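You operate a simulated robot arm through the tools that you are given. There is no shell and no other tool. Be economical: measure what you need, move in short steps, check, and stop when the job is done.

You run a simulated robot arm. Do the job below in one go: nothing can be reset, and whatever is moved stays where it is left.

## Task
Fetch the feed block with the smallest volume on its label from the top of the games table and set it on top of the note block.

Only the result counts: the job must be done as asked and must still hold three seconds after the hand-in. Knocking over, shifting, dropping, spilling or breaking anything else fails it.

## Robot
A 7-joint arm with a two-finger parallel gripper on a trunk, on a base that drives. Base frame: it is fixed to the floor where the robot stands at the start and does not move with it; the origin is under the middle of the robot, x ahead of it, y to its left, z up. Readings come in m, degrees, newtons and seconds.
With the tool pointing down near the work surface it reaches from about 0.34 to 0.76 m from the robot's upright axis, wherever it stands. Its first joint turns from -115.0 to 115.0 degrees. Payload 3.91 kg.
Tool frame: the origin (TCP) lies between the finger pads and is the grasp point; the fingertips stand 0.03 m ahead of it; z points along the fingers, y is the line along which they close. Largest opening 0.11 m; finger width 0.02, thickness 0.01; the body of the gripper, 0.048 by 0.112 m, starts 0.055 m behind the TCP.
Orientation is that of the tool frame in the base frame, as [roll, pitch, yaw] about the fixed x, y, z axes, in that order (R = Rz(yaw) Ry(pitch) Rx(roll)). With the fingers straight down and closing along the base's y, the tool's x points along the base's -x, its y along +y and its z along -z.

## Interface
- The arm moves only by the tool play_rows. Its argument "rows" is a list of rows, each an object (a shift or turn left out is 0, a gripper value left out holds the last) with "rot": the turn, a rotation vector about the base's x, y, z in units of 5 degrees (1.0 is 5 degrees), a list of three; "slide": the shift along the base's x, y, z in units of 20 mm (1.0 is 20 mm), a list of three; "fingers": the gripper command, from -1 (shut) to 1 (fully open), values between in proportion. In form: [{"rot": [ax, ay, az], "slide": [tx, ty, tz], "fingers": fingers}, ...]. A call has 1 to 10 rows; each row shifts and turns the commanded pose from where the row before left it. A call with a number of a shift or a turn outside -1 to 1 is refused whole. Each row takes 0.2 s and may step no farther than 0.05 m and 8.6 degrees from the row before; otherwise, or with a gripper value out of range, the whole call is refused. Where a pose cannot be reached the arm comes as near as it can. A force on the tool above 40 N (or 10 N above the force at the start of the call, whichever is more), or a blocked arm, ends the call early, and 0.2 s more pass. The fingers move at their own pace (about 0.108 m/s each) and stop on an object; they squeeze with about 29 N. The grip force told is the motor's: it shows also when the fingers shut on nothing. Time passes only in rows, and 0.2 s behind the last, so rows that do not move let the fingers close. The reply holds the time, the measured pose of the TCP, the force on the tool along the base axes, the opening and the grip force, in the units named above and with some noise, and new pictures: "pictures" is both (left out), scene, wrist or none.
- Cameras (640 x 400 px; columns grow to the right, rows downward): "scene" is now at [0.0191, 0.1059, 1.4635]; the picture's right is [-0.58, -0.81, 0.01], its down [-0.58, 0.41, -0.70] and it looks along [0.57, -0.41, -0.71] (base axes); focal length 281 px, centre (320, 200). "wrist" rides on the gripper at [0.072, 0.017, -0.103] in the tool frame; the picture's right is [-0.23, 0.97, 0.00], its down [-0.76, -0.18, -0.62] and it looks along [-0.61, -0.14, 0.78] (tool axes); focal length 222 px, centre (320, 200). There is no depth. A picture from a camera that has moved, and an enlarged one, comes with that camera's place and axes in the base frame and with its lens.
- lift_body(by): slides the trunk up (or, below 0, down) by that many m; the arm and the scene camera ride with it, the base frame stays. It gives what a move gives, with no picture.
- steer(legs): drives the robot by 1 to 6 legs, each [ahead, turn to the left] in m and degrees, along the robot's own axes; the way and the turn of a leg run together, so that a leg with both is an arc; at most 1.5 m and 180 degrees a leg. The arm and the cameras ride along, it lands a little off, and it stops where it bumps. It gives what a move gives, and a new picture of the scene camera.
- pan_tilt(pan, tilt): turns the head with the scene camera to pan (to the left, within 155 degrees either way) and tilt (down, from -29 to 69), counted from straight ahead of the robot. It gives what a move gives, and a new picture of the scene camera.
- inspect(camera, box): a new picture of the part [left, top, right, bottom] of that camera's present view, enlarged. The clock stands still meanwhile.
- finish_job(): hands the job in; it is judged then, once.

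Go step by step. Nothing tells you exact positions but the pictures and the camera data: compare them with the known pose of the tool, close in by small moves and look again before you grip or let go. The budget is 120 turns and 170 pictures, counting those below and the enlarged ones. Unless the task says otherwise, let go and move clear before handing in, and close with one line.

The tools are called after "Emit:" by a JSON object that holds its "api" and its "payload". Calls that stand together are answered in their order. play_rows: Moves the arm, as the interface text tells. Its arguments: {"type":"object","properties":{"rows":{"type":"array"},"pictures":{"type":"string","enum":["both","scene","wrist","none"]}},"required":["rows"]} The other tools are called the same way: lift_body (by) slides the trunk up or down; steer (legs) drives the base; pan_tilt (pan, tilt) turns the head that bears the scene camera; inspect (camera, box) takes an enlarged picture of a part of a camera's view; finish_job () hands the job in.

At the start:

```text
time_s: 0.0
position: [0.4998, -0.2076, 1.0009]
orientation: [-180.0, -0.1, 179.8]
force: [0.0, 0.0, -0.5]
width: 0.11
gripper_force: 0.0
trunk travel left (down, up): [-0.575, 0.415]
robot x, y, heading: [0.0005, -0.0008, 0.0]
head pan, tilt: [-35.6, 44.9]
```

scene: 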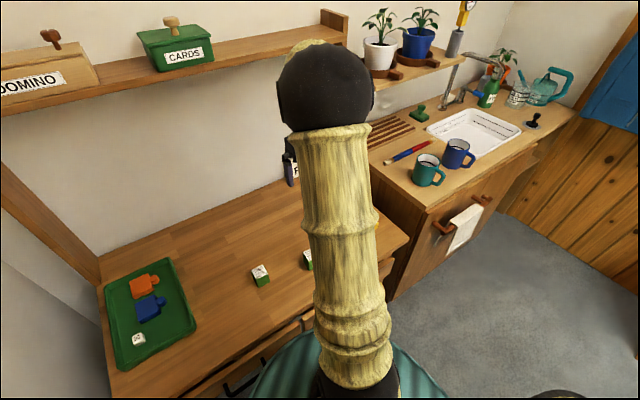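
wrist: 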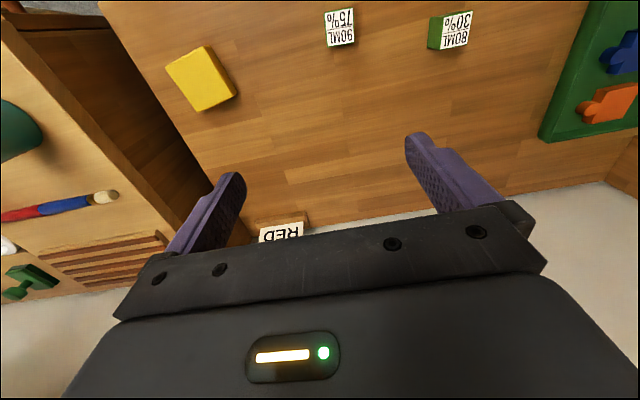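

I see two green labelled blocks (90ML 75%, 80ML 30%), a yellow block and something labelled RED at the back. I'll enlarge to read the labels and check for others.

Emit:
{"api": "inspect", "payload": {"camera": "wrist", "box": [300, 0, 500, 70]}}

Emit:
{"api": "inspect", "payload": {"camera": "wrist", "box": [150, 0, 350, 260]}}

Emit:
{"api": "pan_tilt", "payload": {"pan": 0, "tilt": 50}}

Emit:
{"api": "pan_tilt", "payload": {"pan": -60, "tilt": 50}}

```text
3.20 times, centred on (400, 35) of wrist
camera zoom: at [0.4272, -0.1911, 1.1056], right [0.23, 0.97, 0.0], down [0.76, -0.18, 0.62], along [0.61, -0.14, -0.78], focal length 711 px, centre (64, 728)
```

zoom: 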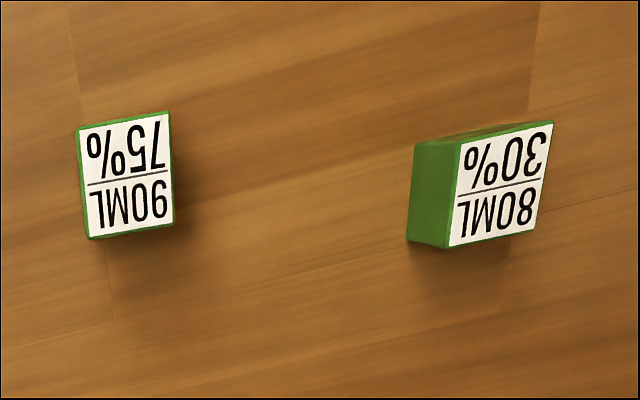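

```text
1.54 times, centred on (250, 130) of wrist
camera zoom: at [0.4272, -0.1911, 1.1056], right [0.23, 0.97, 0.0], down [0.76, -0.18, 0.62], along [0.61, -0.14, -0.78], focal length 342 px, centre (428, 308)
```

zoom: 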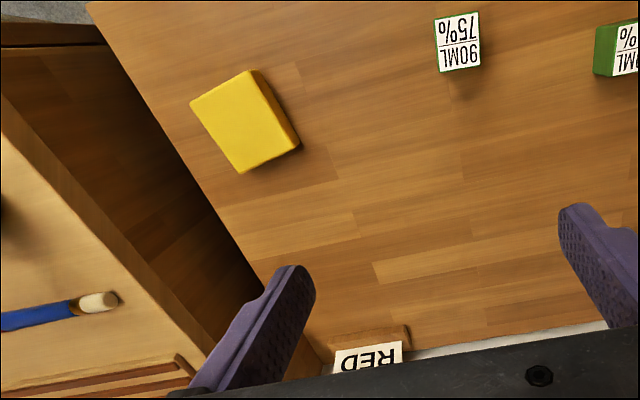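

```text
time_s: 1.0
position: [0.4924, -0.2076, 1.0061]
orientation: [-180.0, 0.5, 179.7]
force: [0.5, 0.1, 0.9]
width: 0.1103
gripper_force: 0.1
trunk travel left (down, up): [-0.575, 0.415]
robot x, y, heading: [0.0002, 0.0009, 0.3]
head pan, tilt: [0.0, 50.0]
camera scene: at [0.03, 0.1531, 1.4564], right [0.0, -1.0, 0.0], down [-0.77, 0.0, -0.64], along [0.64, 0.0, -0.77], focal length 281 px, centre (320, 200)
```

scene: 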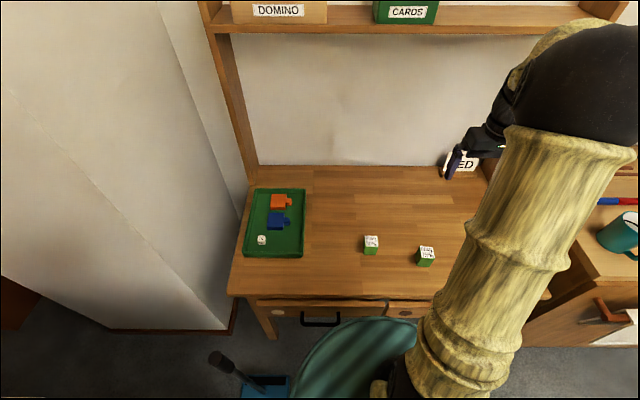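

```text
time_s: 2.3
position: [0.491, -0.2076, 1.0063]
orientation: [-179.9, 0.4, 179.8]
force: [0.0, 0.1, 0.0]
width: 0.11
gripper_force: 0.0
trunk travel left (down, up): [-0.575, 0.415]
robot x, y, heading: [0.0003, 0.0015, -0.3]
head pan, tilt: [-60.0, 50.0]
camera scene: at [-0.0086, 0.0866, 1.4567], right [-0.87, -0.5, 0.01], down [-0.39, 0.66, -0.64], along [0.31, -0.56, -0.77], focal length 281 px, centre (320, 200)
```

scene: 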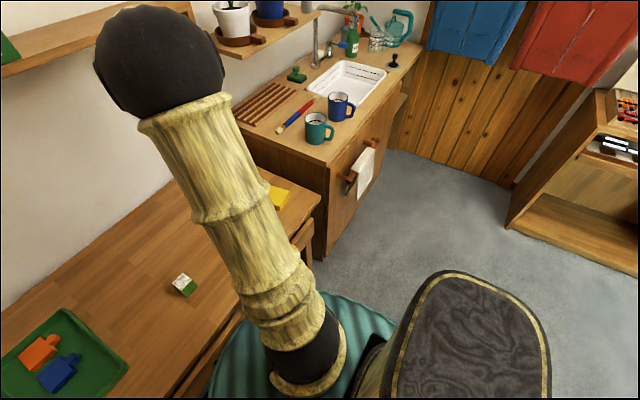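

The 80ML block is at about (0.485, -0.005), the yellow block (probably the note block) at about (0.455, -0.40). I move the arm above the 80ML block and descend some, and check the RED item.

Emit:
{"api": "play_rows", "payload": {"rows": [{"slide": [0, 1, -0.5], "fingers": 1}, {"slide": [0, 1, -0.5]}, {"slide": [0, 1, -0.5]}, {"slide": [0, 1, -0.5]}, {"slide": [0, 1, -0.5]}, {"slide": [0, 1, -0.5]}, {"slide": [0, 1, -0.5]}, {"slide": [0, 1, -0.5]}, {"slide": [0, 1, -0.5]}, {"slide": [0, 1, -0.5]}], "pictures": "both"}}

```text
time_s: 4.5
position: [0.493, -0.0084, 0.9058]
orientation: [180.0, 0.5, 179.6]
force: [-0.4, -0.4, -0.5]
width: 0.11
gripper_force: 0.0
trunk travel left (down, up): [-0.575, 0.415]
robot x, y, heading: [-0.0005, 0.0011, 0.0]
head pan, tilt: [-60.0, 50.0]
camera scene: at [-0.0086, 0.0868, 1.4567], right [-0.87, -0.5, 0.01], down [-0.39, 0.66, -0.64], along [0.31, -0.56, -0.77], focal length 281 px, centre (320, 200)
camera wrist: at [0.4189, 0.0099, 1.0096], right [0.23, 0.97, 0.0], down [0.76, -0.18, 0.63], along [0.61, -0.14, -0.78], focal length 222 px, centre (320, 200)
```

scene: 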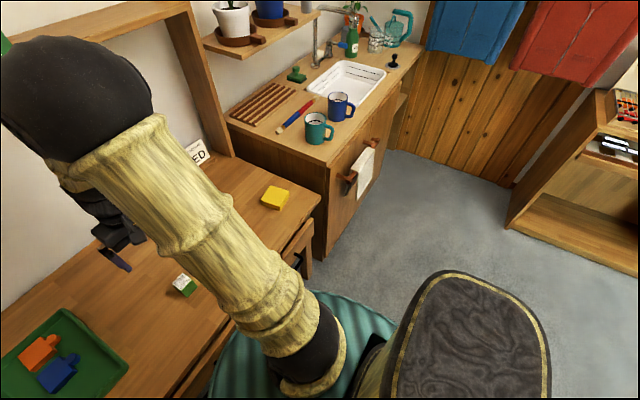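
wrist: 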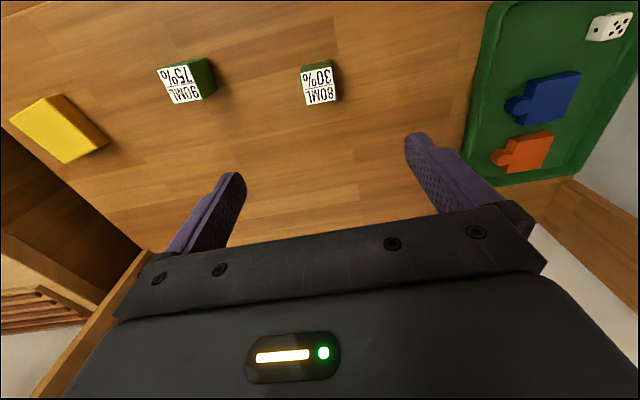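

The block is nearly below the tool. I check the details of block orientation, and the yellow block and RED sign, before descending.

Emit:
{"api": "inspect", "payload": {"camera": "wrist", "box": [240, 30, 400, 130]}}

Emit:
{"api": "inspect", "payload": {"camera": "scene", "box": [160, 120, 320, 220]}}

Emit:
{"api": "inspect", "payload": {"camera": "wrist", "box": [0, 50, 240, 200]}}

```text
4.00 times, centred on (320, 80) of wrist
camera zoom: at [0.4189, 0.0099, 1.0096], right [0.23, 0.97, 0.0], down [0.76, -0.18, 0.63], along [0.61, -0.14, -0.78], focal length 888 px, centre (320, 680)
```

zoom: 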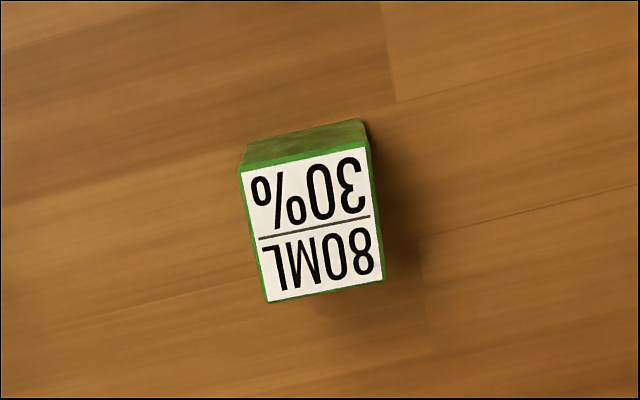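

```text
4.00 times, centred on (240, 170) of scene
camera zoom: at [-0.0086, 0.0868, 1.4567], right [-0.87, -0.5, 0.01], down [-0.39, 0.66, -0.64], along [0.31, -0.56, -0.77], focal length 1123 px, centre (640, 320)
```

zoom: 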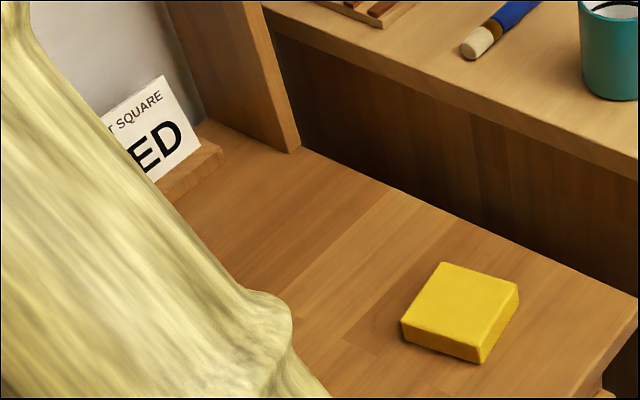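

```text
2.67 times, centred on (120, 125) of wrist
camera zoom: at [0.4189, 0.0099, 1.0096], right [0.23, 0.97, 0.0], down [0.76, -0.18, 0.63], along [0.61, -0.14, -0.78], focal length 592 px, centre (853, 400)
```

zoom: 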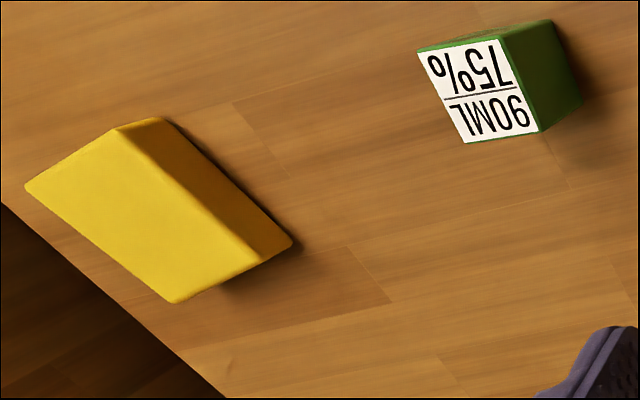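

Note block is the plain yellow pad (the RED card is a game notice). The 80ML cube centre is at about (0.481, -0.006), turned about -4°, top about 0.70; I align and descend to 0.78.

Emit:
{"api": "play_rows", "payload": {"rows": [{"slide": [-0.58, 0.15, 0], "rot": [0, 0, -0.8], "fingers": 1}, {"slide": [0, 0, -1]}, {"slide": [0, 0, -1]}, {"slide": [0, 0, -1]}, {"slide": [0, 0, -1]}, {"slide": [0, 0, -1]}, {"slide": [0, 0, -1]}, {}], "pictures": "wrist"}}

```text
time_s: 6.3
position: [0.4804, -0.0072, 0.7861]
orientation: [179.9, 0.4, 175.7]
force: [-0.8, 0.1, 1.3]
width: 0.1099
gripper_force: 0.0
trunk travel left (down, up): [-0.575, 0.415]
robot x, y, heading: [0.0064, -0.0017, -0.2]
head pan, tilt: [-60.0, 50.0]
camera wrist: at [0.4092, 0.0152, 0.8898], right [0.3, 0.95, 0.0], down [0.74, -0.23, 0.63], along [0.6, -0.19, -0.78], focal length 222 px, centre (320, 200)
```

wrist: 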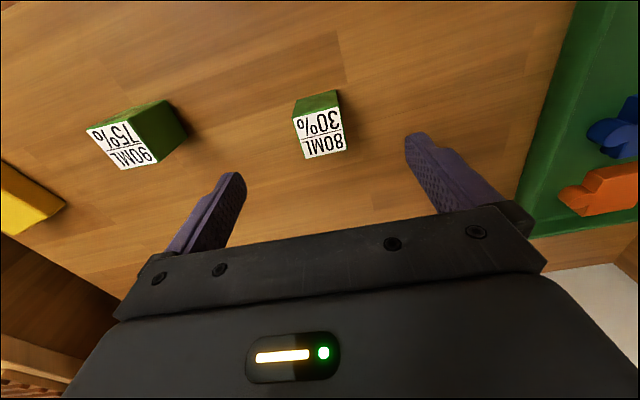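

The block lies between the fingers, about (0.484, -0.009). I descend to about 0.70 with a slight correction.

Emit:
{"api": "play_rows", "payload": {"rows": [{"slide": [0.15, -0.1, -1]}, {"slide": [0, 0, -1]}, {"slide": [0, 0, -1]}, {"slide": [0, 0, -0.8]}, {"slide": [0, 0, -0.5]}, {}], "pictures": "wrist"}}

Emit:
{"api": "inspect", "payload": {"camera": "wrist", "box": [160, 80, 480, 280]}}

```text
time_s: 7.7
position: [0.4814, -0.0074, 0.6988]
orientation: [-180.0, 0.4, 175.8]
force: [0.1, 0.6, 0.5]
width: 0.1102
gripper_force: 0.1
trunk travel left (down, up): [-0.575, 0.415]
robot x, y, heading: [-0.0031, -0.0019, 0.0]
head pan, tilt: [-60.0, 50.0]
camera wrist: at [0.4104, 0.0152, 0.8032], right [0.3, 0.95, 0.0], down [0.74, -0.23, 0.63], along [0.6, -0.19, -0.78], focal length 222 px, centre (320, 200)
```

wrist: 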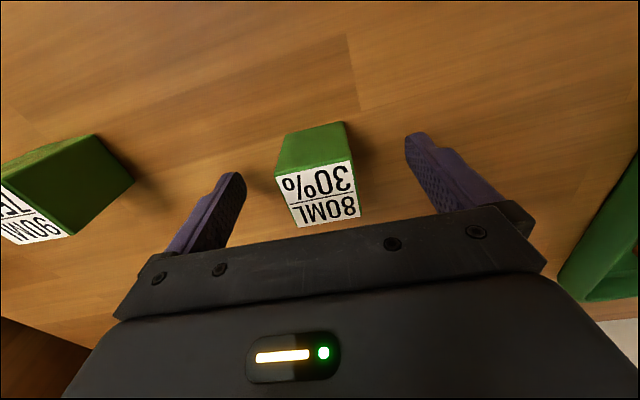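

```text
2.00 times, centred on (320, 180) of wrist
camera zoom: at [0.4104, 0.0152, 0.8032], right [0.3, 0.95, 0.0], down [0.74, -0.23, 0.63], along [0.6, -0.19, -0.78], focal length 444 px, centre (320, 240)
```

zoom: 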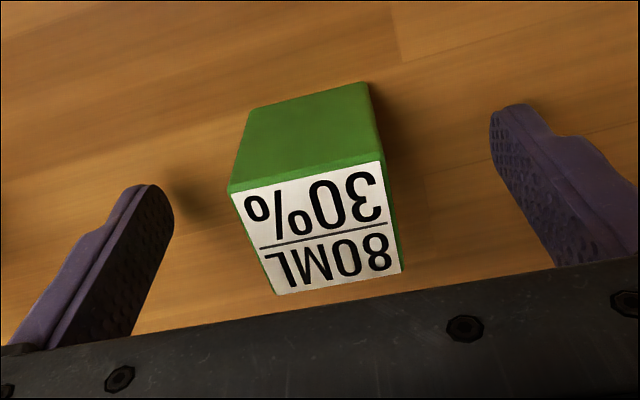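

The block is centred between the pads (centre ≈ (0.481, -0.007), top ≈ 0.709, so about 0.05 tall). Closing now.

Emit:
{"api": "play_rows", "payload": {"rows": [{"fingers": -1}, {"fingers": -1}, {"fingers": -1}, {"fingers": -1}], "pictures": "none"}}

Emit:
{"api": "play_rows", "payload": {"rows": [{"slide": [0, 0, 0.5]}, {"slide": [0, 0, 1]}, {"slide": [0, 0, 1]}, {"slide": [0, 0, 1]}, {"slide": [0, 0, 1]}, {"slide": [0, 0, 1]}, {}], "pictures": "both"}}

```text
time_s: 8.7
position: [0.4825, -0.0069, 0.7003]
orientation: [180.0, 0.5, 175.7]
force: [-0.4, 0.2, -0.7]
width: 0.0395
gripper_force: 28.9
trunk travel left (down, up): [-0.575, 0.415]
robot x, y, heading: [0.0017, -0.0006, -0.0]
head pan, tilt: [-60.0, 50.0]
```

```text
time_s: 10.3
position: [0.4814, -0.0073, 0.8109]
orientation: [-179.9, 0.4, 175.7]
force: [0.3, 0.1, -1.4]
width: 0.0393
gripper_force: 28.8
trunk travel left (down, up): [-0.575, 0.415]
robot x, y, heading: [-0.0028, 0.002, 0.1]
head pan, tilt: [-60.0, 50.0]
camera scene: at [-0.0087, 0.0866, 1.4567], right [-0.87, -0.5, 0.01], down [-0.39, 0.66, -0.64], along [0.31, -0.56, -0.77], focal length 281 px, centre (320, 200)
camera wrist: at [0.4096, 0.0153, 0.9134], right [0.3, 0.95, 0.0], down [0.74, -0.23, 0.63], along [0.6, -0.19, -0.78], focal length 222 px, centre (320, 200)
```

scene: 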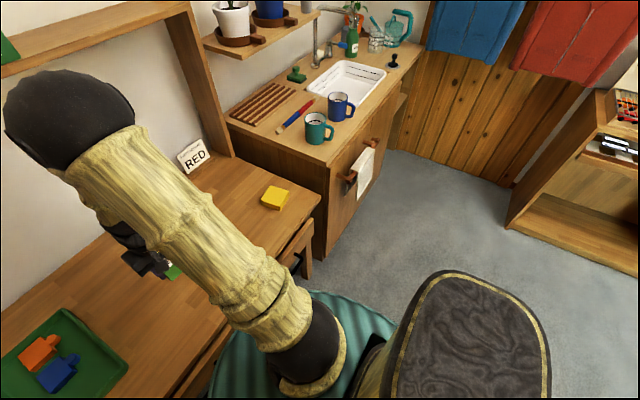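
wrist: 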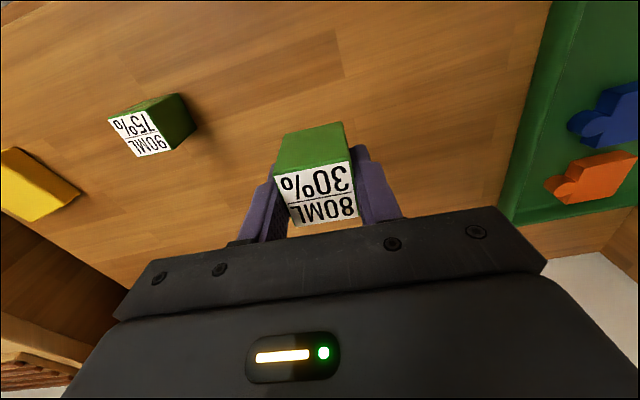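

The block is held (bottom about 0.04 below TCP). The yellow pad is at about (0.451, -0.411), 75 mm square; I carry the block there, passing well above the 90ML block.

Emit:
{"api": "play_rows", "payload": {"rows": [{"slide": [0, 0, 1]}, {"slide": [0, -1, 1]}, {"slide": [0, -1, 0]}, {"slide": [0, -1, 0]}, {"slide": [0, -1, 0]}, {"slide": [0, -1, 0]}, {"slide": [0, -1, 0]}, {"slide": [0, -1, 0]}, {"slide": [0, -1, 0]}, {"slide": [0, -1, 0]}], "pictures": "none"}}

Emit:
{"api": "play_rows", "payload": {"rows": [{"slide": [-0.3, -1, 0]}, {"slide": [-0.3, -1, 0]}, {"slide": [-0.3, -1, 0]}, {"slide": [-0.3, -1, 0]}, {"slide": [-0.3, -1, 0]}, {"slide": [0, -1, 0]}, {"slide": [0, -1, 0]}, {"slide": [0, -1, 0]}, {"slide": [0, -1, 0]}, {"slide": [0, -1, 0]}], "pictures": "both"}}

```text
time_s: 12.5
position: [0.4834, -0.188, 0.8499]
orientation: [180.0, 0.5, 175.7]
force: [0.4, 0.3, -1.2]
width: 0.0394
gripper_force: 29.0
trunk travel left (down, up): [-0.575, 0.415]
robot x, y, heading: [0.0027, 0.0034, 0.0]
head pan, tilt: [-60.0, 50.0]
```

```text
time_s: 14.7
position: [0.4548, -0.3879, 0.8506]
orientation: [-180.0, 0.4, 175.6]
force: [0.5, 0.0, -1.0]
width: 0.0395
gripper_force: 29.0
trunk travel left (down, up): [-0.575, 0.415]
robot x, y, heading: [0.0, 0.0012, -0.0]
head pan, tilt: [-60.0, 50.0]
camera scene: at [-0.0085, 0.0862, 1.4567], right [-0.87, -0.5, 0.01], down [-0.39, 0.66, -0.64], along [0.31, -0.56, -0.77], focal length 281 px, centre (320, 200)
camera wrist: at [0.3813, -0.3655, 0.9532], right [0.3, 0.95, 0.0], down [0.74, -0.23, 0.63], along [0.6, -0.19, -0.78], focal length 222 px, centre (320, 200)
```

scene: 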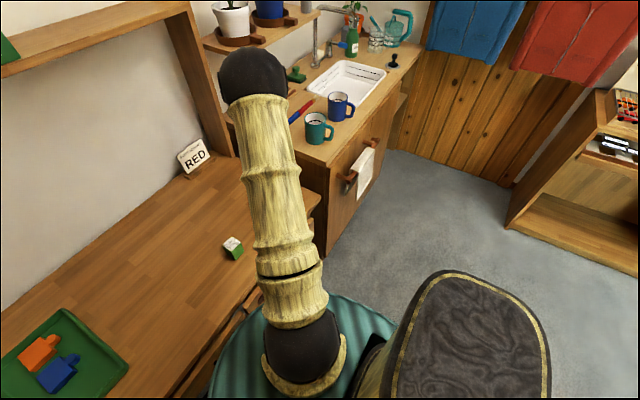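
wrist: 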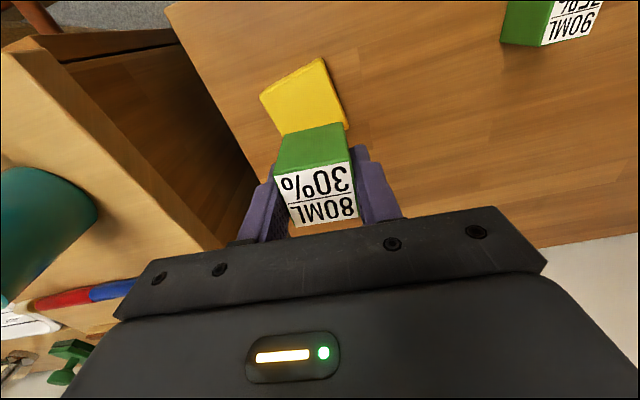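

The pad's centre is about (0.455, -0.410), turned about +9°. I align over it, turn to match, and descend partway (block bottom to about 0.72).

Emit:
{"api": "play_rows", "payload": {"rows": [{"slide": [0, -0.55, 0], "rot": [0, 0, 0.8]}, {"slide": [0, -0.55, 0], "rot": [0, 0, 0.8]}, {"rot": [0, 0, 0.8]}, {"slide": [0, 0, -1]}, {"slide": [0, 0, -1]}, {"slide": [0, 0, -1]}, {"slide": [0, 0, -1]}, {"slide": [0, 0, -0.5]}, {}], "pictures": "wrist"}}

Emit:
{"api": "inspect", "payload": {"camera": "wrist", "box": [160, 60, 480, 260]}}

Emit:
{"api": "pan_tilt", "payload": {"pan": -45, "tilt": 50}}

```text
time_s: 16.7
position: [0.453, -0.4105, 0.7597]
orientation: [180.0, 0.4, -172.4]
force: [-0.1, 0.0, -0.8]
width: 0.0395
gripper_force: 28.8
trunk travel left (down, up): [-0.575, 0.415]
robot x, y, heading: [-0.0005, -0.0012, 0.1]
head pan, tilt: [-60.0, 50.0]
camera wrist: at [0.3769, -0.4037, 0.8628], right [0.1, 1.0, 0.0], down [0.77, -0.08, 0.63], along [0.63, -0.06, -0.78], focal length 222 px, centre (320, 200)
```

wrist: 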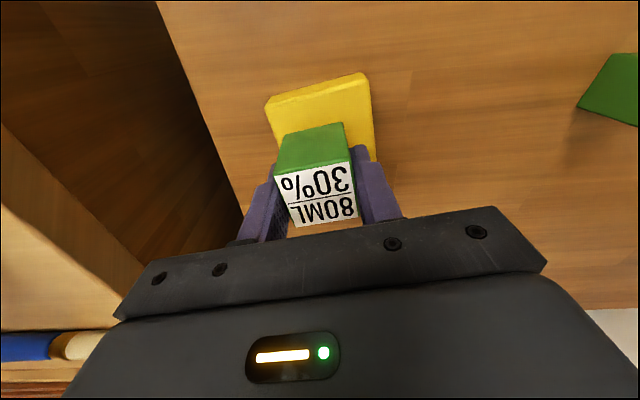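

```text
2.00 times, centred on (320, 160) of wrist
camera zoom: at [0.3769, -0.4037, 0.8628], right [0.1, 1.0, 0.0], down [0.77, -0.08, 0.63], along [0.63, -0.06, -0.78], focal length 444 px, centre (320, 280)
```

zoom: 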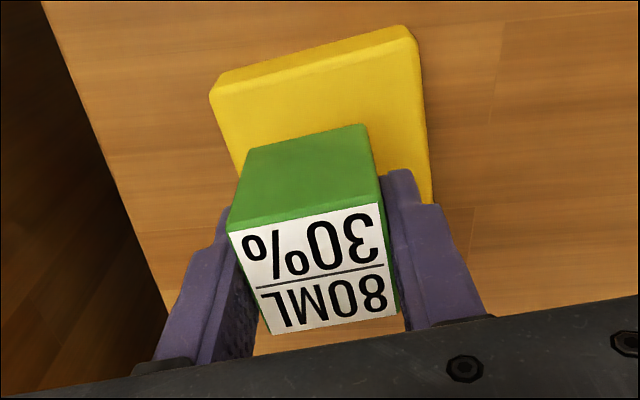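

```text
time_s: 17.5
position: [0.453, -0.4102, 0.7602]
orientation: [-180.0, 0.5, -172.4]
force: [0.9, 0.5, -1.5]
width: 0.0396
gripper_force: 28.5
trunk travel left (down, up): [-0.575, 0.415]
robot x, y, heading: [-0.001, -0.0008, -0.3]
head pan, tilt: [-45.0, 50.0]
camera scene: at [0.0073, 0.0986, 1.4566], right [-0.71, -0.71, 0.01], down [-0.55, 0.54, -0.64], along [0.45, -0.45, -0.77], focal length 281 px, centre (320, 200)
```

scene: 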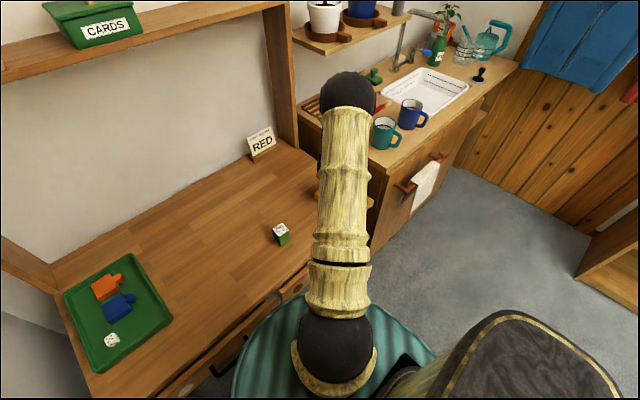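

The pad centre computes to about (0.456, -0.409), right below. I lower to just above its estimated top (0.684) and then feel for contact.

Emit:
{"api": "play_rows", "payload": {"rows": [{"slide": [0.15, 0.07, -0.7]}, {"slide": [0, 0, -0.6]}, {"slide": [0, 0, -0.2]}, {}], "pictures": "wrist"}}

Emit:
{"api": "inspect", "payload": {"camera": "wrist", "box": [160, 60, 480, 260]}}

```text
time_s: 18.5
position: [0.4553, -0.4071, 0.7304]
orientation: [-180.0, 0.5, -172.3]
force: [-0.3, -0.6, 0.9]
width: 0.0394
gripper_force: 29.3
trunk travel left (down, up): [-0.575, 0.415]
robot x, y, heading: [0.0001, 0.0004, -0.1]
head pan, tilt: [-45.0, 50.0]
camera wrist: at [0.3794, -0.4016, 0.8334], right [0.09, 1.0, 0.0], down [0.77, -0.07, 0.63], along [0.63, -0.06, -0.78], focal length 222 px, centre (320, 200)
```

wrist: 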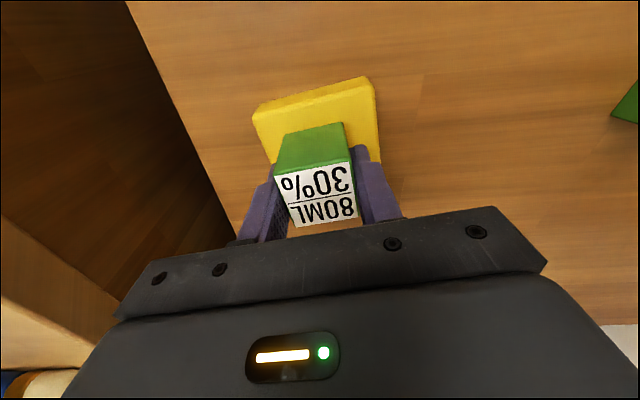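

```text
2.00 times, centred on (320, 160) of wrist
camera zoom: at [0.3794, -0.4016, 0.8334], right [0.09, 1.0, 0.0], down [0.77, -0.07, 0.63], along [0.63, -0.06, -0.78], focal length 444 px, centre (320, 280)
```

zoom: 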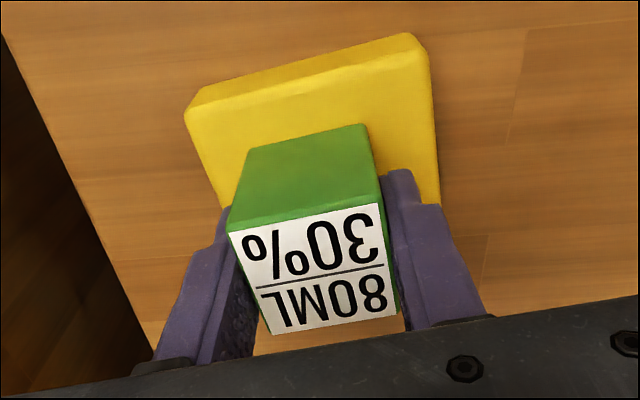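

The block is centred over the pad. I lower in 2 mm steps and watch the force.

Emit:
{"api": "play_rows", "payload": {"rows": [{"slide": [0, 0, -0.1]}, {"slide": [0, 0, -0.1]}, {}], "pictures": "none"}}

Emit:
{"api": "play_rows", "payload": {"rows": [{"slide": [0, 0, -0.1]}, {}], "pictures": "wrist"}}

```text
time_s: 19.3
position: [0.455, -0.4089, 0.7287]
orientation: [-179.8, 0.6, -172.3]
force: [-2.1, -2.4, 27.2]
width: 0.0399
gripper_force: 29.1
trunk travel left (down, up): [-0.575, 0.415]
robot x, y, heading: [-0.0, 0.0008, 0.0]
head pan, tilt: [-45.0, 50.0]
```

```text
time_s: 19.9
position: [0.4555, -0.4065, 0.7255]
orientation: [-179.9, 0.5, -172.2]
force: [-0.8, -3.8, 27.9]
width: 0.0396
gripper_force: 29.0
trunk travel left (down, up): [-0.575, 0.415]
robot x, y, heading: [0.0007, -0.0025, -0.2]
head pan, tilt: [-45.0, 50.0]
camera wrist: at [0.3797, -0.4003, 0.8285], right [0.1, 1.0, 0.0], down [0.77, -0.07, 0.63], along [0.63, -0.06, -0.78], focal length 222 px, centre (320, 200)
```

wrist: 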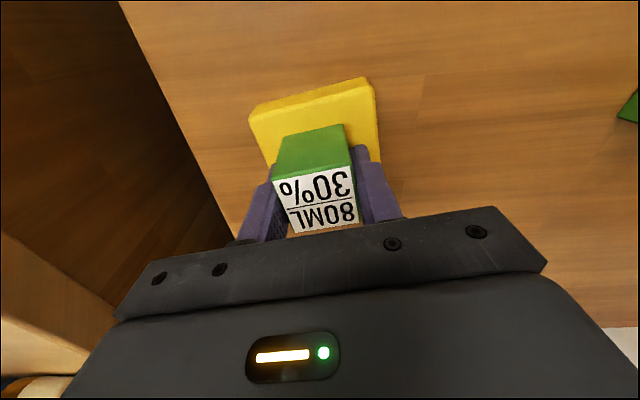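

Contact made (28 N). I relieve the press by a few mm, then open gradually.

Emit:
{"api": "play_rows", "payload": {"rows": [{"slide": [0, 0, 0.1]}, {"slide": [0, 0, 0.06]}, {}], "pictures": "none"}}

```text
time_s: 20.7
position: [0.4546, -0.4073, 0.7266]
orientation: [179.8, 0.4, -172.3]
force: [1.0, -0.1, 4.3]
width: 0.0395
gripper_force: 29.4
trunk travel left (down, up): [-0.575, 0.415]
robot x, y, heading: [-0.0006, -0.0011, -0.1]
head pan, tilt: [-45.0, 50.0]
```

Only 4 N of contact is left, so the block rests on the pad. I open and look.

Emit:
{"api": "play_rows", "payload": {"rows": [{"fingers": -0.1}, {"fingers": 0.1}, {"fingers": 0.1}, {"fingers": 0.3}, {}], "pictures": "wrist"}}

```text
time_s: 21.9
position: [0.4556, -0.4083, 0.7257]
orientation: [-180.0, 0.5, -172.3]
force: [0.6, -0.3, 0.3]
width: 0.0714
gripper_force: 0.1
trunk travel left (down, up): [-0.575, 0.415]
robot x, y, heading: [0.0013, -0.001, 0.4]
head pan, tilt: [-45.0, 50.0]
camera wrist: at [0.3804, -0.4017, 0.8301], right [0.1, 1.0, 0.0], down [0.77, -0.08, 0.63], along [0.63, -0.06, -0.78], focal length 222 px, centre (320, 200)
```

wrist: 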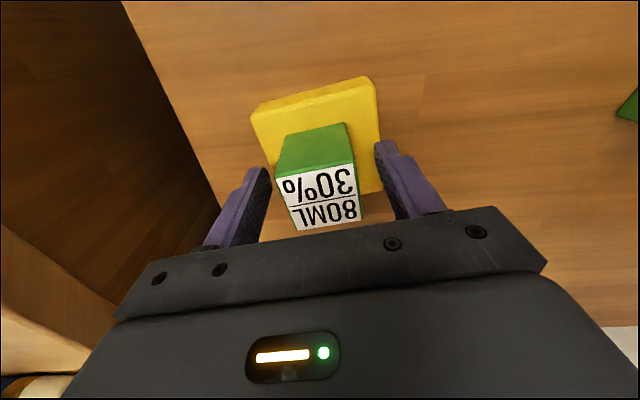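

The block stands on the pad and the fingers are clear. I retreat straight up and check.

Emit:
{"api": "play_rows", "payload": {"rows": [{"slide": [0, 0, 0.5], "fingers": 0.3}, {"slide": [0, 0, 1]}, {"slide": [0, 0, 1]}, {"slide": [0, 0, 1]}, {"slide": [0, 0, 1]}, {"slide": [0, 0, 1]}, {"slide": [0, 0, 1]}, {"slide": [0, 0, 1]}, {}], "pictures": "wrist"}}

Emit:
{"api": "inspect", "payload": {"camera": "wrist", "box": [220, 20, 420, 145]}}

```text
time_s: 23.9
position: [0.4548, -0.4077, 0.8763]
orientation: [180.0, 0.4, -172.3]
force: [-0.5, -0.4, -0.2]
width: 0.0713
gripper_force: 0.1
trunk travel left (down, up): [-0.575, 0.415]
robot x, y, heading: [-0.0017, -0.0005, 0.2]
head pan, tilt: [-45.0, 50.0]
camera wrist: at [0.3795, -0.4013, 0.9796], right [0.1, 1.0, 0.0], down [0.77, -0.08, 0.63], along [0.63, -0.06, -0.78], focal length 222 px, centre (320, 200)
```

wrist: 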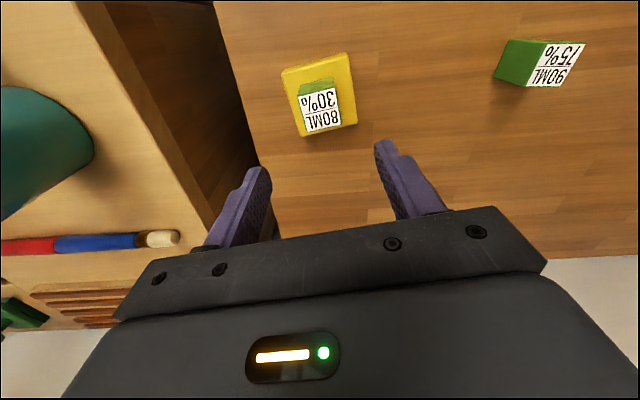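

```text
3.20 times, centred on (320, 82) of wrist
camera zoom: at [0.3795, -0.4013, 0.9796], right [0.1, 1.0, 0.0], down [0.77, -0.08, 0.63], along [0.63, -0.06, -0.78], focal length 711 px, centre (320, 576)
```

zoom: 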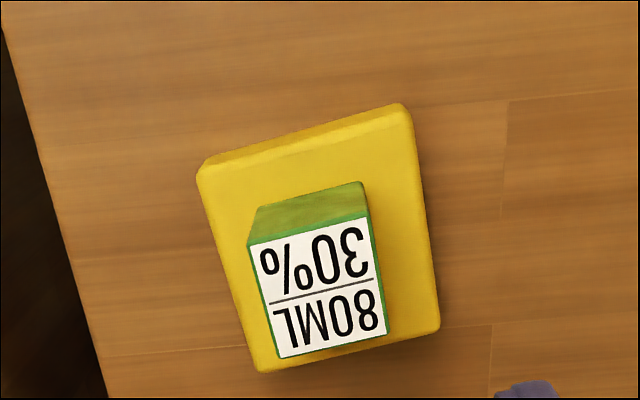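

The 80ML block stands squarely on the yellow note block, and the gripper is well clear. Handing in.

Emit:
{"api": "finish_job", "payload": {}}

```text
The job is handed in.
```

I set the 80ML feed block, the smaller of the two I could see on the games table (80ML and 90ML), on top of the yellow note block. It stood squarely there when I moved the gripper clear and handed in.
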